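You operate a simulated robot arm through the tools that you are given. There is no shell and no other tool. Be economical: measure what you need, move in short steps, check, and stop when the job is done.

Carry out the task below with a simulated robot arm. There is one attempt and no reset: what you move stays moved.

TASK
Put the press oil bottle and the taping block on the pass tray.
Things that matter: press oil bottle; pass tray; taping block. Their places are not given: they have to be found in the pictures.

It is judged by the outcome, as a careful person would: the job done as asked, and still so three seconds after it is handed in. It fails if anything else is knocked over, pushed out of place, dropped, spilled or broken.

THE ROBOT
A 7-joint arm with a two-finger parallel gripper, fixed in place. Base frame: the origin is at the foot of the arm, x ahead of it, y to its left, z up; the work surface is at about z = 0. Lengths are in mm, angles in degrees, forces in N, time in s.
With the tool pointing down near the work surface it reaches from about 240 to 620 mm from the base axis. Its first joint turns from -66.0 to 66.0 degrees. Payload 2.6 kg.
Tool frame: the origin (TCP) lies between the finger pads and is the grasp point; the fingertips stand 30 mm ahead of it; z points along the fingers, y is the line along which they close. The gripper opens to 94 mm. The fingers are 28 mm wide and 10 mm thick; the gripper's body (50 by 96 mm) begins 55 mm behind the TCP.
Orientation is that of the tool frame in the base frame, as a unit quaternion [w, x, y, z]. With the fingers straight down and closing along the base's y, the tool's x points along the base's -x, its y along +y and its z along -z.

THE INTERFACE
- The arm moves only by the tool drive_tool. Its argument "increments" is a list of rows, each a list of 7 numbers: the shift along the tool's x, y, z in units of 30 mm (1.0 is 30 mm), then the turn, a rotation vector about the tool's x, y, z in units of 6 degrees (1.0 is 6 degrees), then the finger opening in mm, from 0 to 94. In form: [[tx, ty, tz, ax, ay, az, hand], ...]. A call has 1 to 10 rows; each row shifts and turns the commanded pose from where the row before left it, along the tool's axes as they then stand. A call with a number of a shift or a turn outside -1 to 1 is refused whole. A row lasts 0.2 s, in which the tool goes at most 50 mm and 8.6 degrees; a call with a longer step from one row to the next is refused whole, and so is a gripper value outside its range. A pose out of reach is approached as far as the arm can. The call stops where the force on the tool passes 40 N (or 10 N more than at its start, if that is more) or the arm is blocked; 0.2 s more then pass. The fingers move at their own pace (about 72 mm/s each) and stop on an object; they squeeze with about 32 N. The grip force told is the motor's: it shows also when the fingers shut on nothing. Time passes only in rows, and 0.2 s behind the last, so rows that do not move let the fingers close. It gives the time, the measured TCP pose, the force on the tool (base axes), the opening and the grip force at its end, in the units of the frame above (readings bear some noise).
- Cameras (640 x 400 px; columns grow to the right, rows downward): "scene" is fixed at [51.8, 457.8, 554.3]; the picture's right is [-0.51, -0.86, 0.00], its down [-0.57, 0.34, -0.75] and it looks along [0.64, -0.38, -0.67] (base axes); focal length 331 px, centre (320, 200). "wrist" rides on the gripper at [-37, 0, -58] in the tool frame; the picture's right is [0.00, -1.00, 0.00], its down [0.97, 0.00, -0.24] and it looks along [0.24, 0.00, 0.97] (tool axes); focal length 218 px, centre (320, 200).
- capture(camera): a new picture of that camera. No time passes.
- point_at(camera, pixels): there is no depth. For up to 12 entries [column, row, z] of the newest picture of that camera ("zoom" is the newest enlarged one), the place [x, y] in the base frame at which the ray of that pixel passes the height z, good to about 2 mm. No time passes.
- inspect(camera, box): a new picture of the part [left, top, right, bottom] of that camera's present view, enlarged. No time passes.
- job_done(): hands the job in; it is judged then, once.

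Work in short steps. Measure before you move; look again where a grasp or a placing could have gone wrong, and mend it. You have 60 turns and 26 pictures in all, the two below and enlarged ones among them. Open the gripper and draw the arm clear of the work before you hand the job in, unless the task says otherwise; then end with one line.

The tools are called by a JSON object that holds its "method" and its "body". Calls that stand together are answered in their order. drive_tool: Moves the arm, as the interface text tells. Its arguments: {"type":"object","properties":{"increments":{"type":"array","items":{"type":"array","items":{"type":"number"}}}},"required":["increments"]} The other tools are called the same way: capture (camera) takes a picture; point_at (camera, pixels) gives the place at which the rays of pixels pass given heights; inspect (camera, box) takes an enlarged picture of a part of a camera's view; job_done () hands the job in.

At the start:

```text
time: 0.0
position: [292.4, 153.3, 331.1]
orientation: [0.0, 0.0, 1.0, -0.001]
contact_force: [0.4, 0.3, 0.5]
opening: 93.9
grasp_force: 0.0
```

scene: 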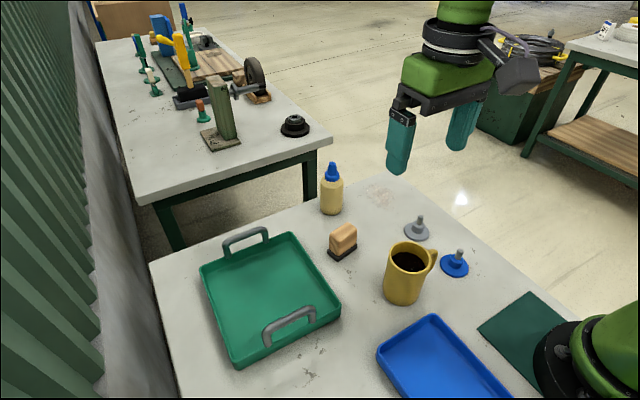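
wrist: 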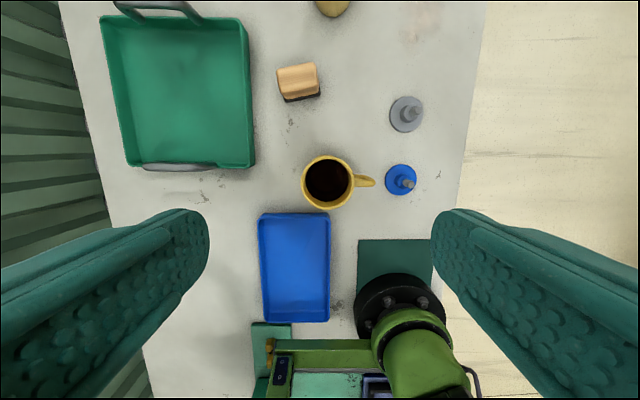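

I'll enlarge the two trays and the bottle/block region to identify things.

{"method": "inspect", "body": {"camera": "scene", "box": [180, 150, 500, 400]}}

{"method": "point_at", "body": {"camera": "scene", "pixels": [[331, 212, 0], [331, 165, 120], [342, 255, 0], [343, 228, 50], [330, 253, 0], [356, 244, 0], [239, 366, 0], [340, 298, 30], [200, 268, 30], [293, 232, 30], [264, 300, 5], [402, 300, 0]]}}

{"method": "point_at", "body": {"camera": "wrist", "pixels": [[298, 80, 50], [277, 70, 50], [316, 64, 50], [319, 92, 50], [282, 98, 50], [283, 102, 0], [320, 95, 0], [333, 5, 60], [110, 18, 30], [240, 18, 30], [252, 165, 30], [125, 165, 30]]}}

```text
1.60 times, centred on (340, 275) of scene
```

zoom: 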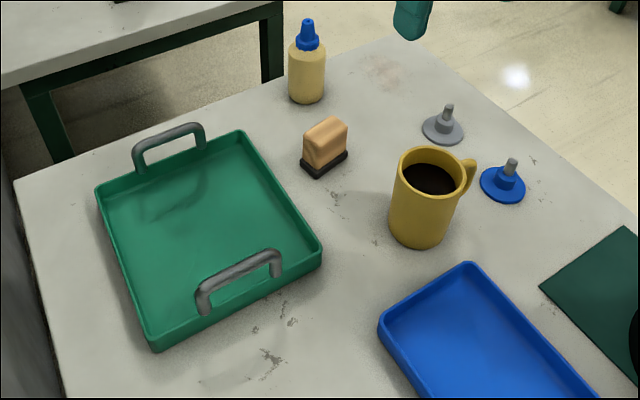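

```text
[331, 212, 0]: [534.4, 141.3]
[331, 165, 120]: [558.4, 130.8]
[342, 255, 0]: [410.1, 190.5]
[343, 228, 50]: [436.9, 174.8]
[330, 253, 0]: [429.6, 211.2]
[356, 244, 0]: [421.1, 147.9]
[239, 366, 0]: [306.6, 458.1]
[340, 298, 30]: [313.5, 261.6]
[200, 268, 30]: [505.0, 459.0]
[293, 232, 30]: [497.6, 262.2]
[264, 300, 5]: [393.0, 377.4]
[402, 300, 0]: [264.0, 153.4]
```

```text
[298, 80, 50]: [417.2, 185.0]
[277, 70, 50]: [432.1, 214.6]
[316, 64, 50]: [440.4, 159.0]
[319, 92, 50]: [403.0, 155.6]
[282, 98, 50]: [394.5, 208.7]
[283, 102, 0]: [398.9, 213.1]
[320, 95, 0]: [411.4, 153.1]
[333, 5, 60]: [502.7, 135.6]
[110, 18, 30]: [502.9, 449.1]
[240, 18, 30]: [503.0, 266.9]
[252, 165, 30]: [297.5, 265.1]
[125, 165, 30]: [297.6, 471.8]
```

The block is at about (420,183), the bottle at about (537,140), and the green handled tray covers x 300–505, y 262–460. I move above the block for a close look.

{"method": "drive_tool", "body": {"increments": [[-0.85, 0.2, 0.85, 0, 0, 0, 94], [-0.85, 0.2, 0.85, 0, 0, 0, 94], [-0.85, 0.2, 0.85, 0, 0, 0, 94], [-0.85, 0.2, 0.85, 0, 0, 0, 94], [-0.85, 0.2, 0.85, 0, 0, 0, 94]]}}

{"method": "capture", "body": {"camera": "wrist"}}

```text
time: 1.2
position: [419.3, 185.2, 203.5]
orientation: [0.001, 0.0, 1.0, 0.0]
contact_force: [-0.8, -0.4, -0.1]
opening: 94.4
grasp_force: 0.0
```

```text
22 pictures are left
```

wrist: 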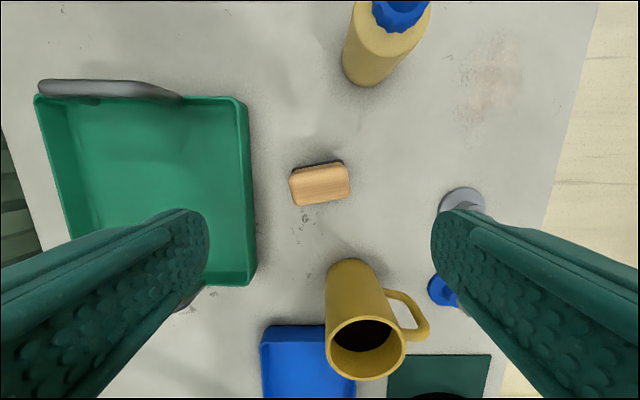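

The block top's corners are near (290,174), (346,162), (350,196), (295,206). I'll measure them, plus the bottle, tray handles and mug top.

{"method": "point_at", "body": {"camera": "wrist", "pixels": [[290, 174, 50], [346, 162, 50], [350, 196, 50], [295, 206, 50], [320, 184, 50], [343, 72, 0], [372, 86, 0], [366, 86, 0], [392, 72, 0], [110, 88, 60], [408, 355, 90], [245, 280, 30]]}}

{"method": "inspect", "body": {"camera": "scene", "box": [290, 150, 390, 270]}}

```text
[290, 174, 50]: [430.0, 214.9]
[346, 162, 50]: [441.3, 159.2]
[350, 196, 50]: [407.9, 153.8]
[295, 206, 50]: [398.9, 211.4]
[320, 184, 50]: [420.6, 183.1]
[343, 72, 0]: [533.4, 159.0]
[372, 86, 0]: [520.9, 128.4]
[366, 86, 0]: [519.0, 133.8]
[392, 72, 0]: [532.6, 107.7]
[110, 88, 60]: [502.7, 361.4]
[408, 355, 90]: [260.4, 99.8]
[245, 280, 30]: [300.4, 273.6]
```

```text
3.33 times, centred on (340, 210) of scene
```

zoom: 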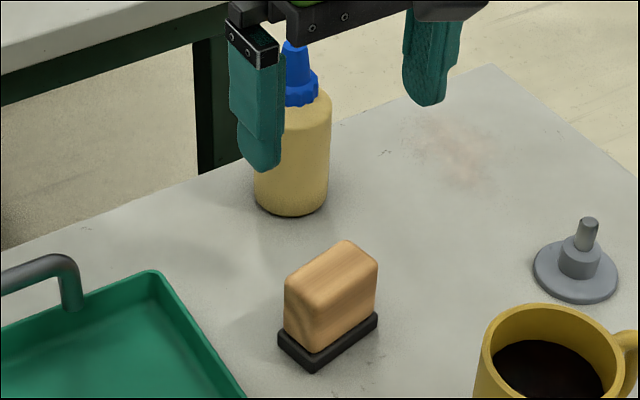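

{"method": "point_at", "body": {"camera": "zoom", "pixels": [[332, 268, 40], [332, 268, 50], [332, 268, 60], [332, 268, 70], [313, 370, 0], [378, 322, 0], [278, 340, 0], [290, 215, 0], [254, 195, 0], [328, 195, 0]]}}

{"method": "point_at", "body": {"camera": "wrist", "pixels": [[320, 184, 40], [320, 184, 60], [320, 184, 70], [290, 174, 60], [346, 162, 60], [350, 196, 60], [295, 206, 60]]}}

```text
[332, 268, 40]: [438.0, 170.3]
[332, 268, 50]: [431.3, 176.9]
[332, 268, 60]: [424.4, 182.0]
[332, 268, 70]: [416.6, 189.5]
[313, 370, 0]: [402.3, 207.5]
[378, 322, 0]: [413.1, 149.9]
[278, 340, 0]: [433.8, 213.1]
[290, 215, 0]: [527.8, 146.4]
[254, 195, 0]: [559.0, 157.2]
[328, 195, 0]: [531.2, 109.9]
```

```text
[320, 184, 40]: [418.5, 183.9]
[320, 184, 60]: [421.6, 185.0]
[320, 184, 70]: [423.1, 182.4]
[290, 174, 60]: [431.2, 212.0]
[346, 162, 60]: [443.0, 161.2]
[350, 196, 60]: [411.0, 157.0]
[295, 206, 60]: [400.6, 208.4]
```

The block is about 62 mm high and centred at (422,183), with its long axis turned about 11°. I align, descend, and grip along the long axis.

{"method": "drive_tool", "body": {"increments": [[-0.09, -0.06, 0.6, 0, 0, -0.92, 94], [0, 0, 0.6, 0, 0, -0.92, 94], [0, 0, 1, 0, 0, 0, 94], [0, 0, 1, 0, 0, 0, 94], [0, 0, 0.8, 0, 0, 0, 94], [0, 0, 0.6, 0, 0, 0, 94], [0, 0, 0.6, 0, 0, 0, 94]]}}

{"method": "capture", "body": {"camera": "wrist"}}

```text
time: 2.8
position: [422.2, 182.0, 48.1]
orientation: [-0.001, -0.095, 0.995, 0.0]
contact_force: [-0.3, 0.5, 0.4]
opening: 94.2
grasp_force: 0.1
```

```text
20 pictures are left
```

wrist: 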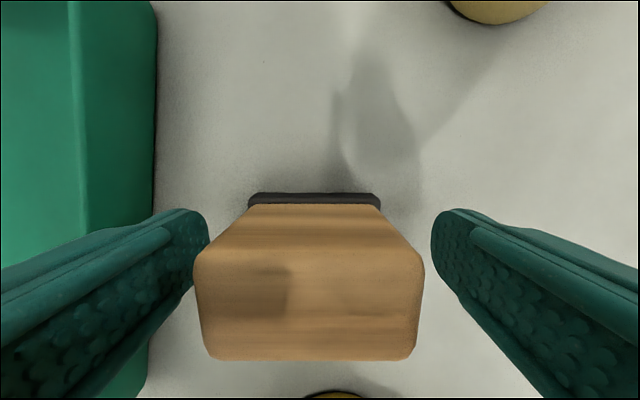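

The block sits centred between the pads; I close, and check the grip.

{"method": "drive_tool", "body": {"increments": [[0, 0, 0, 0, 0, 0, 40], [0, 0, 0, 0, 0, 0, 40], [0, 0, 0, 0, 0, 0, 40], [0, 0, 0, 0, 0, 0, 40]]}}

```text
time: 3.8
position: [422.3, 183.4, 49.0]
orientation: [-0.001, -0.096, 0.995, 0.0]
contact_force: [-0.1, -0.3, 1.3]
opening: 59.9
grasp_force: 32.5
```

Gripped at 60 mm. I lift straight up and turn square.

{"method": "drive_tool", "body": {"increments": [[0, 0, -0.6, 0, 0, 0, 40], [0, 0, -0.9, 0, 0, 0, 40], [0, 0, -0.9, 0, 0, 0, 40], [0, 0, -0.9, 0, 0, 0.92, 40], [0, 0, 0, 0, 0, 0.92, 40]]}}

{"method": "drive_tool", "body": {"increments": [[0.22, 0.9, 0, 0, 0, 0, 40], [0.22, 0.9, 0, 0, 0, 0, 40], [0.22, 0.9, 0, 0, 0, 0, 40], [0.22, 0.9, 0, 0, 0, 0, 40], [0.22, 0.9, 0, 0, 0, 0, 40], [0.22, 0.9, 0, 0, 0, 0, 40], [0.22, 0.9, 0, 0, 0, 0, 40], [0.22, 0.9, 0, 0, 0, 0, 40]]}}

{"method": "capture", "body": {"camera": "wrist"}}

{"method": "capture", "body": {"camera": "scene"}}

```text
time: 5.0
position: [421.8, 183.2, 147.6]
orientation: [0.0, 0.0, 1.0, 0.0]
contact_force: [-0.1, -0.3, -0.2]
opening: 59.8
grasp_force: 32.4
```

```text
time: 6.8
position: [370.2, 400.0, 148.3]
orientation: [0.001, 0.0, 1.0, 0.0]
contact_force: [-0.3, 0.6, -1.4]
opening: 59.8
grasp_force: 31.9
```

```text
19 pictures are left
```

wrist: 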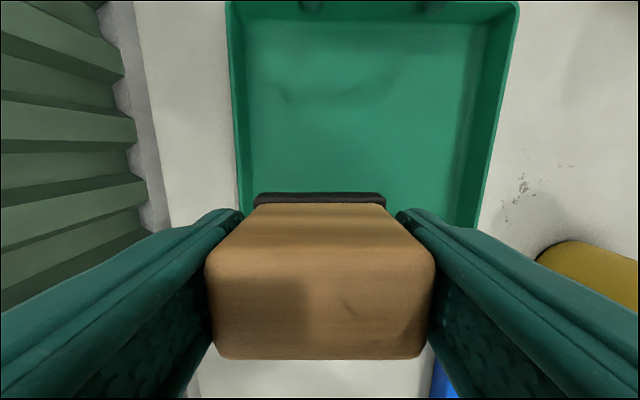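

```text
18 pictures are left
```

scene: 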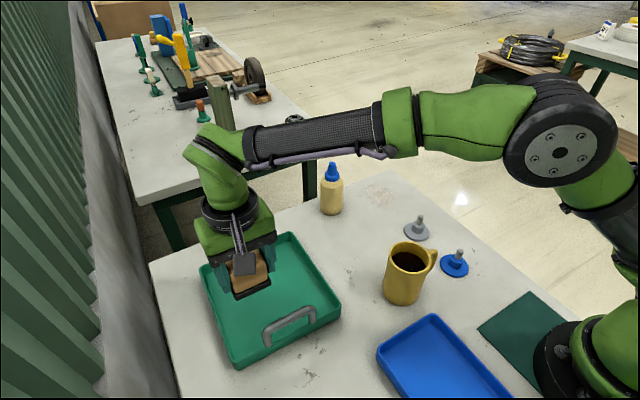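

I check the tray's inner walls and handle position before lowering.

{"method": "point_at", "body": {"camera": "wrist", "pixels": [[255, 180, 5], [246, 180, 30], [464, 200, 5], [478, 200, 30], [250, 20, 5], [480, 20, 5]]}}

{"method": "point_at", "body": {"camera": "scene", "pixels": [[265, 345, 30], [316, 318, 30], [288, 318, 60], [239, 360, 5], [330, 302, 5]]}}

```text
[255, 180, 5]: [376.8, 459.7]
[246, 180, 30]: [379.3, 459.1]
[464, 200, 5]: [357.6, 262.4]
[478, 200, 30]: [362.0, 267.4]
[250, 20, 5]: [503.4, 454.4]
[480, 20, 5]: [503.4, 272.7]
```

```text
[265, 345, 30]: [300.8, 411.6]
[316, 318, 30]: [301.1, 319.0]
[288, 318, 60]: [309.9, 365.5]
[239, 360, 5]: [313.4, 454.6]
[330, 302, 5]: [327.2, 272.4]
```

Clearances are good (walls at y≈272 and 455). I lower, feeling for contact.

{"method": "drive_tool", "body": {"increments": [[0, 0, 0.8, 0, 0, 0, 40], [0, 0, 0.8, 0, 0, 0, 40], [0, 0, 0.8, 0, 0, 0, 40], [0, 0, 0.4, 0, 0, 0, 40], [0, 0, 0.2, 0, 0, 0, 40], [0, 0, 0.07, 0, 0, 0, 40]]}}

```text
time: 8.2
position: [369.2, 398.1, 53.6]
orientation: [-0.001, 0.001, 1.0, 0.0]
contact_force: [-0.1, 0.2, -1.9]
opening: 60.1
grasp_force: 31.6
```

{"method": "drive_tool", "body": {"increments": [[0, 0, 0.05, 0, 0, 0, 40], [0, 0, 0.04, 0, 0, 0, 40]]}}

```text
time: 8.8
position: [371.4, 399.2, 54.1]
orientation: [0.001, 0.001, 1.0, 0.001]
contact_force: [-6.7, -6.4, 21.2]
opening: 60.0
grasp_force: 31.3
```

Contact (21 N) means the block is on the tray floor. I release and rise.

{"method": "drive_tool", "body": {"increments": [[0, 0, -0.05, 0, 0, 0, 78], [0, 0, 0, 0, 0, 0, 78], [0, 0, 0, 0, 0, 0, 78], [0, 0, -0.8, 0, 0, 0, 78], [0, 0, -1, 0, 0, 0, 78], [0, 0, -1, 0, 0, 0, 78], [0, 0, -1, 0, 0, 0, 78], [0, 0, -1, 0, 0, 0, 78]]}}

{"method": "capture", "body": {"camera": "wrist"}}

```text
time: 10.6
position: [370.7, 396.3, 199.3]
orientation: [0.0, -0.001, 1.0, 0.0]
contact_force: [0.7, 0.4, 0.1]
opening: 78.1
grasp_force: 0.0
```

```text
17 pictures are left
```

wrist: 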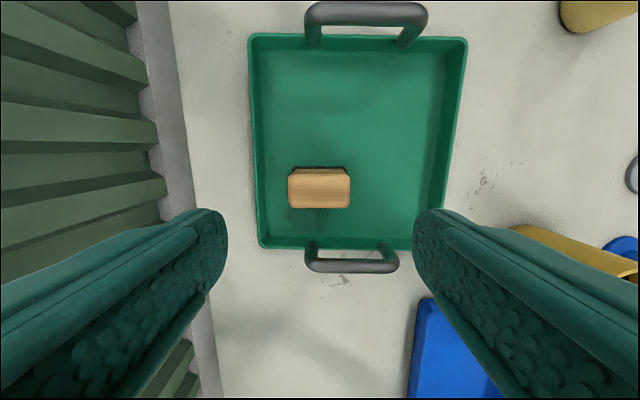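

The block stands in the tray. Now I go above the bottle, estimated at (545,133), well above its nozzle.

{"method": "drive_tool", "body": {"increments": [[-0.57, -0.88, -0.1, 0, 0, 0, 94], [-0.57, -0.88, -0.1, 0, 0, 0, 94], [-0.57, -0.88, -0.1, 0, 0, 0, 94], [-0.57, -0.88, -0.1, 0, 0, 0, 94], [-0.57, -0.88, -0.1, 0, 0, 0, 94], [-0.57, -0.88, -0.1, 0, 0, 0, 94], [-0.57, -0.88, -0.1, 0, 0, 0, 94], [-0.57, -0.88, -0.1, 0, 0, 0, 94], [-0.57, -0.88, -0.1, 0, 0, 0, 94], [-0.57, -0.88, -0.1, 0, 0, 0, 94]]}}

{"method": "capture", "body": {"camera": "wrist"}}

{"method": "inspect", "body": {"camera": "scene", "box": [270, 100, 430, 220]}}

```text
time: 12.8
position: [539.7, 131.5, 227.4]
orientation: [0.0, 0.0, 1.0, 0.0]
contact_force: [-0.3, -0.2, 0.0]
opening: 94.1
grasp_force: 0.0
```

```text
16 pictures are left
```

wrist: 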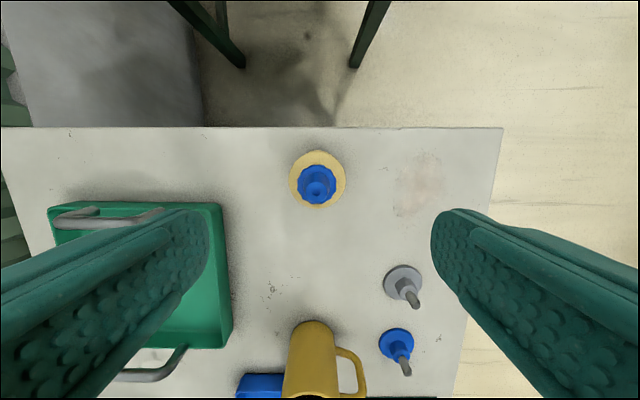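

```text
3.33 times, centred on (350, 160) of scene
```

zoom: 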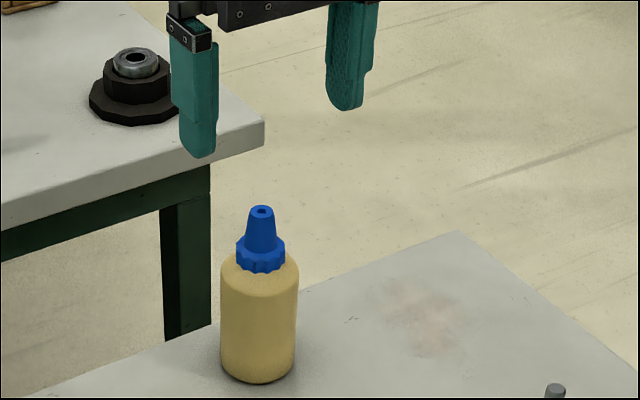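

Nozzle tip is at wrist (318,189) and zoom (262,210); the body's shoulder circle is at wrist (317,179). I triangulate centre and heights.

{"method": "point_at", "body": {"camera": "wrist", "pixels": [[318, 189, 110], [318, 189, 130], [318, 189, 150], [289, 179, 80], [345, 179, 80], [317, 151, 80], [317, 207, 80]]}}

{"method": "point_at", "body": {"camera": "zoom", "pixels": [[262, 210, 110], [262, 210, 130], [262, 210, 150], [260, 270, 80], [260, 270, 100], [257, 383, 0]]}}

```text
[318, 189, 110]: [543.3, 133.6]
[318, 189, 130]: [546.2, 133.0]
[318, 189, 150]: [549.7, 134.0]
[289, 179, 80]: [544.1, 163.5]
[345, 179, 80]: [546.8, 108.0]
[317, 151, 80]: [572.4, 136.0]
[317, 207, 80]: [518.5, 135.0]
```

```text
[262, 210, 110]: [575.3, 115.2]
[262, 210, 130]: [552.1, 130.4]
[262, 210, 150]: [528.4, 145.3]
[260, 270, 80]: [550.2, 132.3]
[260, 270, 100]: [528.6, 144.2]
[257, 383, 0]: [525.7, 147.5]
```

The tip is at z≈134, the axis at (546.5,134), and the shoulder near z≈95. The grasp goes at TCP z≈87, so the palm stays about 8 mm above the nozzle.

{"method": "drive_tool", "body": {"increments": [[-0.22, 0.08, 0.4, 0, 0, 0, 94], [0, 0, 0.9, 0, 0, 0, 94], [0, 0, 0.9, 0, 0, 0, 94], [0, 0, 0.9, 0, 0, 0, 94], [0, 0, 0.8, 0, 0, 0, 94], [0, 0, 0.5, 0, 0, 0, 94], [0, 0, 0.27, 0, 0, 0, 94]]}}

{"method": "capture", "body": {"camera": "wrist"}}

```text
time: 14.4
position: [547.2, 135.6, 87.5]
orientation: [0.0, 0.0, 1.0, 0.0]
contact_force: [-0.8, 0.4, -0.2]
opening: 93.8
grasp_force: 0.0
```

```text
14 pictures are left
```

wrist: 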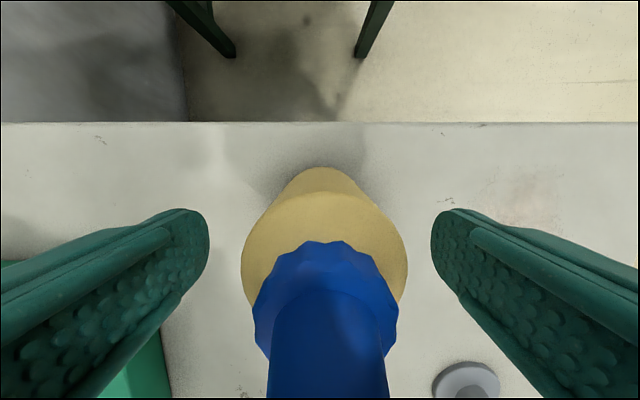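

The bottle is well centred; I close on it.

{"method": "drive_tool", "body": {"increments": [[0, 0, 0, 0, 0, 0, 40], [0, 0, 0, 0, 0, 0, 40], [0, 0, 0, 0, 0, 0, 40], [0, 0, 0, 0, 0, 0, 40]]}}

{"method": "drive_tool", "body": {"increments": [[0, 0, -0.4, 0, 0, 0, 40], [0, 0, -0.7, 0, 0, 0, 40], [0, 0, -0.8, 0, 0, 0, 40], [0, 0, -0.9, 0, 0, 0, 40], [0, 0, -0.6, 0, 0, 0, 40]]}}

{"method": "capture", "body": {"camera": "scene"}}

```text
time: 15.4
position: [547.3, 134.5, 87.0]
orientation: [0.0, 0.0, 1.0, 0.0]
contact_force: [-0.5, 0.0, 0.0]
opening: 52.3
grasp_force: 32.2
```

```text
time: 16.6
position: [548.1, 135.3, 190.6]
orientation: [0.0, 0.0, 1.0, -0.001]
contact_force: [-0.3, -0.8, -2.5]
opening: 52.4
grasp_force: 31.8
```

```text
13 pictures are left
```

scene: 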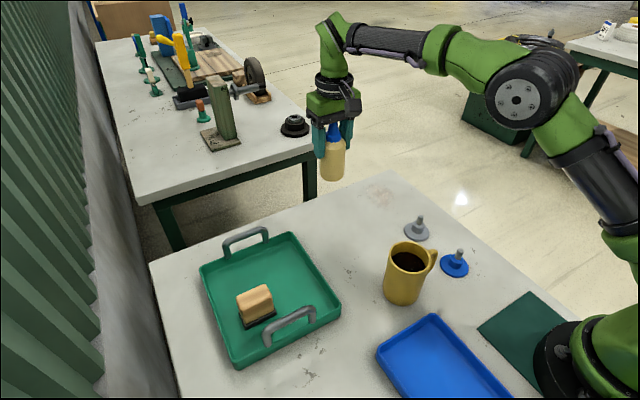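

The bottle is held upright. I carry it over the tray to about (430,325), clear of the block.

{"method": "drive_tool", "body": {"increments": [[0.49, 0.79, 0, 0, 0, 0, 40], [0.49, 0.79, 0, 0, 0, 0, 40], [0.49, 0.79, 0, 0, 0, 0, 40], [0.49, 0.79, 0, 0, 0, 0, 40], [0.49, 0.79, 0, 0, 0, 0, 40], [0.49, 0.79, 0, 0, 0, 0, 40], [0.49, 0.79, 0, 0, 0, 0, 40], [0.49, 0.79, 0, 0, 0, 0, 40]]}}

{"method": "drive_tool", "body": {"increments": [[0, 0, 0.8, 0, 0, 0, 40], [0, 0, 0.8, 0, 0, 0, 40], [0, 0, 0.8, 0, 0, 0, 40], [0, 0, 0.5, 0, 0, 0, 40], [0, 0, 0.2, 0, 0, 0, 40]]}}

{"method": "capture", "body": {"camera": "scene"}}

```text
time: 18.4
position: [428.8, 325.9, 190.2]
orientation: [0.0, 0.0, 1.0, 0.0]
contact_force: [0.0, 0.0, -1.6]
opening: 52.4
grasp_force: 31.5
```

```text
time: 19.6
position: [429.1, 327.4, 96.3]
orientation: [0.0, 0.001, 1.0, 0.0]
contact_force: [1.0, 0.3, -2.5]
opening: 52.2
grasp_force: 32.4
```

```text
12 pictures are left
```

scene: 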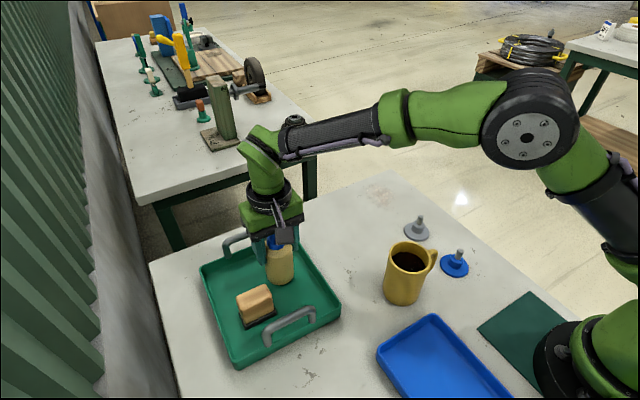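

Bottle bottom is about 5 mm above the floor. I lower in fine steps until contact.

{"method": "drive_tool", "body": {"increments": [[0, 0, 0.07, 0, 0, 0, 40], [0, 0, 0.05, 0, 0, 0, 40], [0, 0, 0.04, 0, 0, 0, 40]]}}

```text
time: 20.4
position: [430.1, 326.8, 95.1]
orientation: [0.001, 0.001, 1.0, 0.002]
contact_force: [-5.8, -4.2, 21.3]
opening: 52.4
grasp_force: 32.2
```

Contact at 21 N: it's seated. I ease back, open, and rise straight up.

{"method": "drive_tool", "body": {"increments": [[0, 0, -0.08, 0, 0, 0, 52], [0, 0, 0, 0, 0, 0, 80], [0, 0, 0, 0, 0, 0, 80], [0, 0, 0, 0, 0, 0, 80], [0, 0, -0.7, 0, 0, 0, 80], [0, 0, -1, 0, 0, 0, 80], [0, 0, -1, 0, 0, 0, 80], [0, 0, -1, 0, 0, 0, 80], [0, 0, -1, 0, 0, 0, 80]]}}

{"method": "drive_tool", "body": {"increments": [[0, -0.9, -0.3, 0, 0, 0, 80], [0, -0.9, -0.3, 0, 0, 0, 80], [0, -0.9, -0.3, 0, 0, 0, 80], [0, -0.9, -0.3, 0, 0, 0, 80], [0, -0.9, -0.3, 0, 0, 0, 80], [0, -0.9, 0, 0, 0, 0, 80]]}}

{"method": "capture", "body": {"camera": "scene"}}

```text
time: 22.4
position: [427.4, 325.6, 235.3]
orientation: [0.0, 0.0, 1.0, 0.0]
contact_force: [0.8, 0.5, -0.1]
opening: 80.0
grasp_force: 0.0
```

```text
time: 23.8
position: [428.5, 163.5, 280.5]
orientation: [0.0, 0.0, 1.0, 0.0]
contact_force: [1.3, 0.1, 0.4]
opening: 79.9
grasp_force: 0.0
```

```text
11 pictures are left
```

scene: 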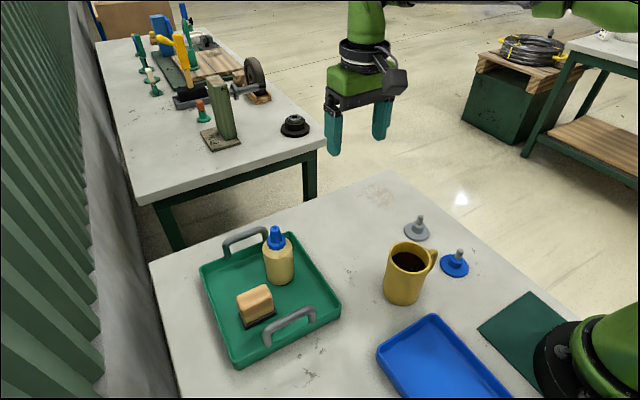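

Both items stand upright in the tray, nothing else has moved, and the arm is clear. I hand in.

{"method": "job_done", "body": {}}

```text
The job is handed in.
```

The press oil bottle and the taping block are both standing upright on the green handled tray, and nothing else was moved. No tray was labelled, so I took the green one as the pass tray because of its handles and size.
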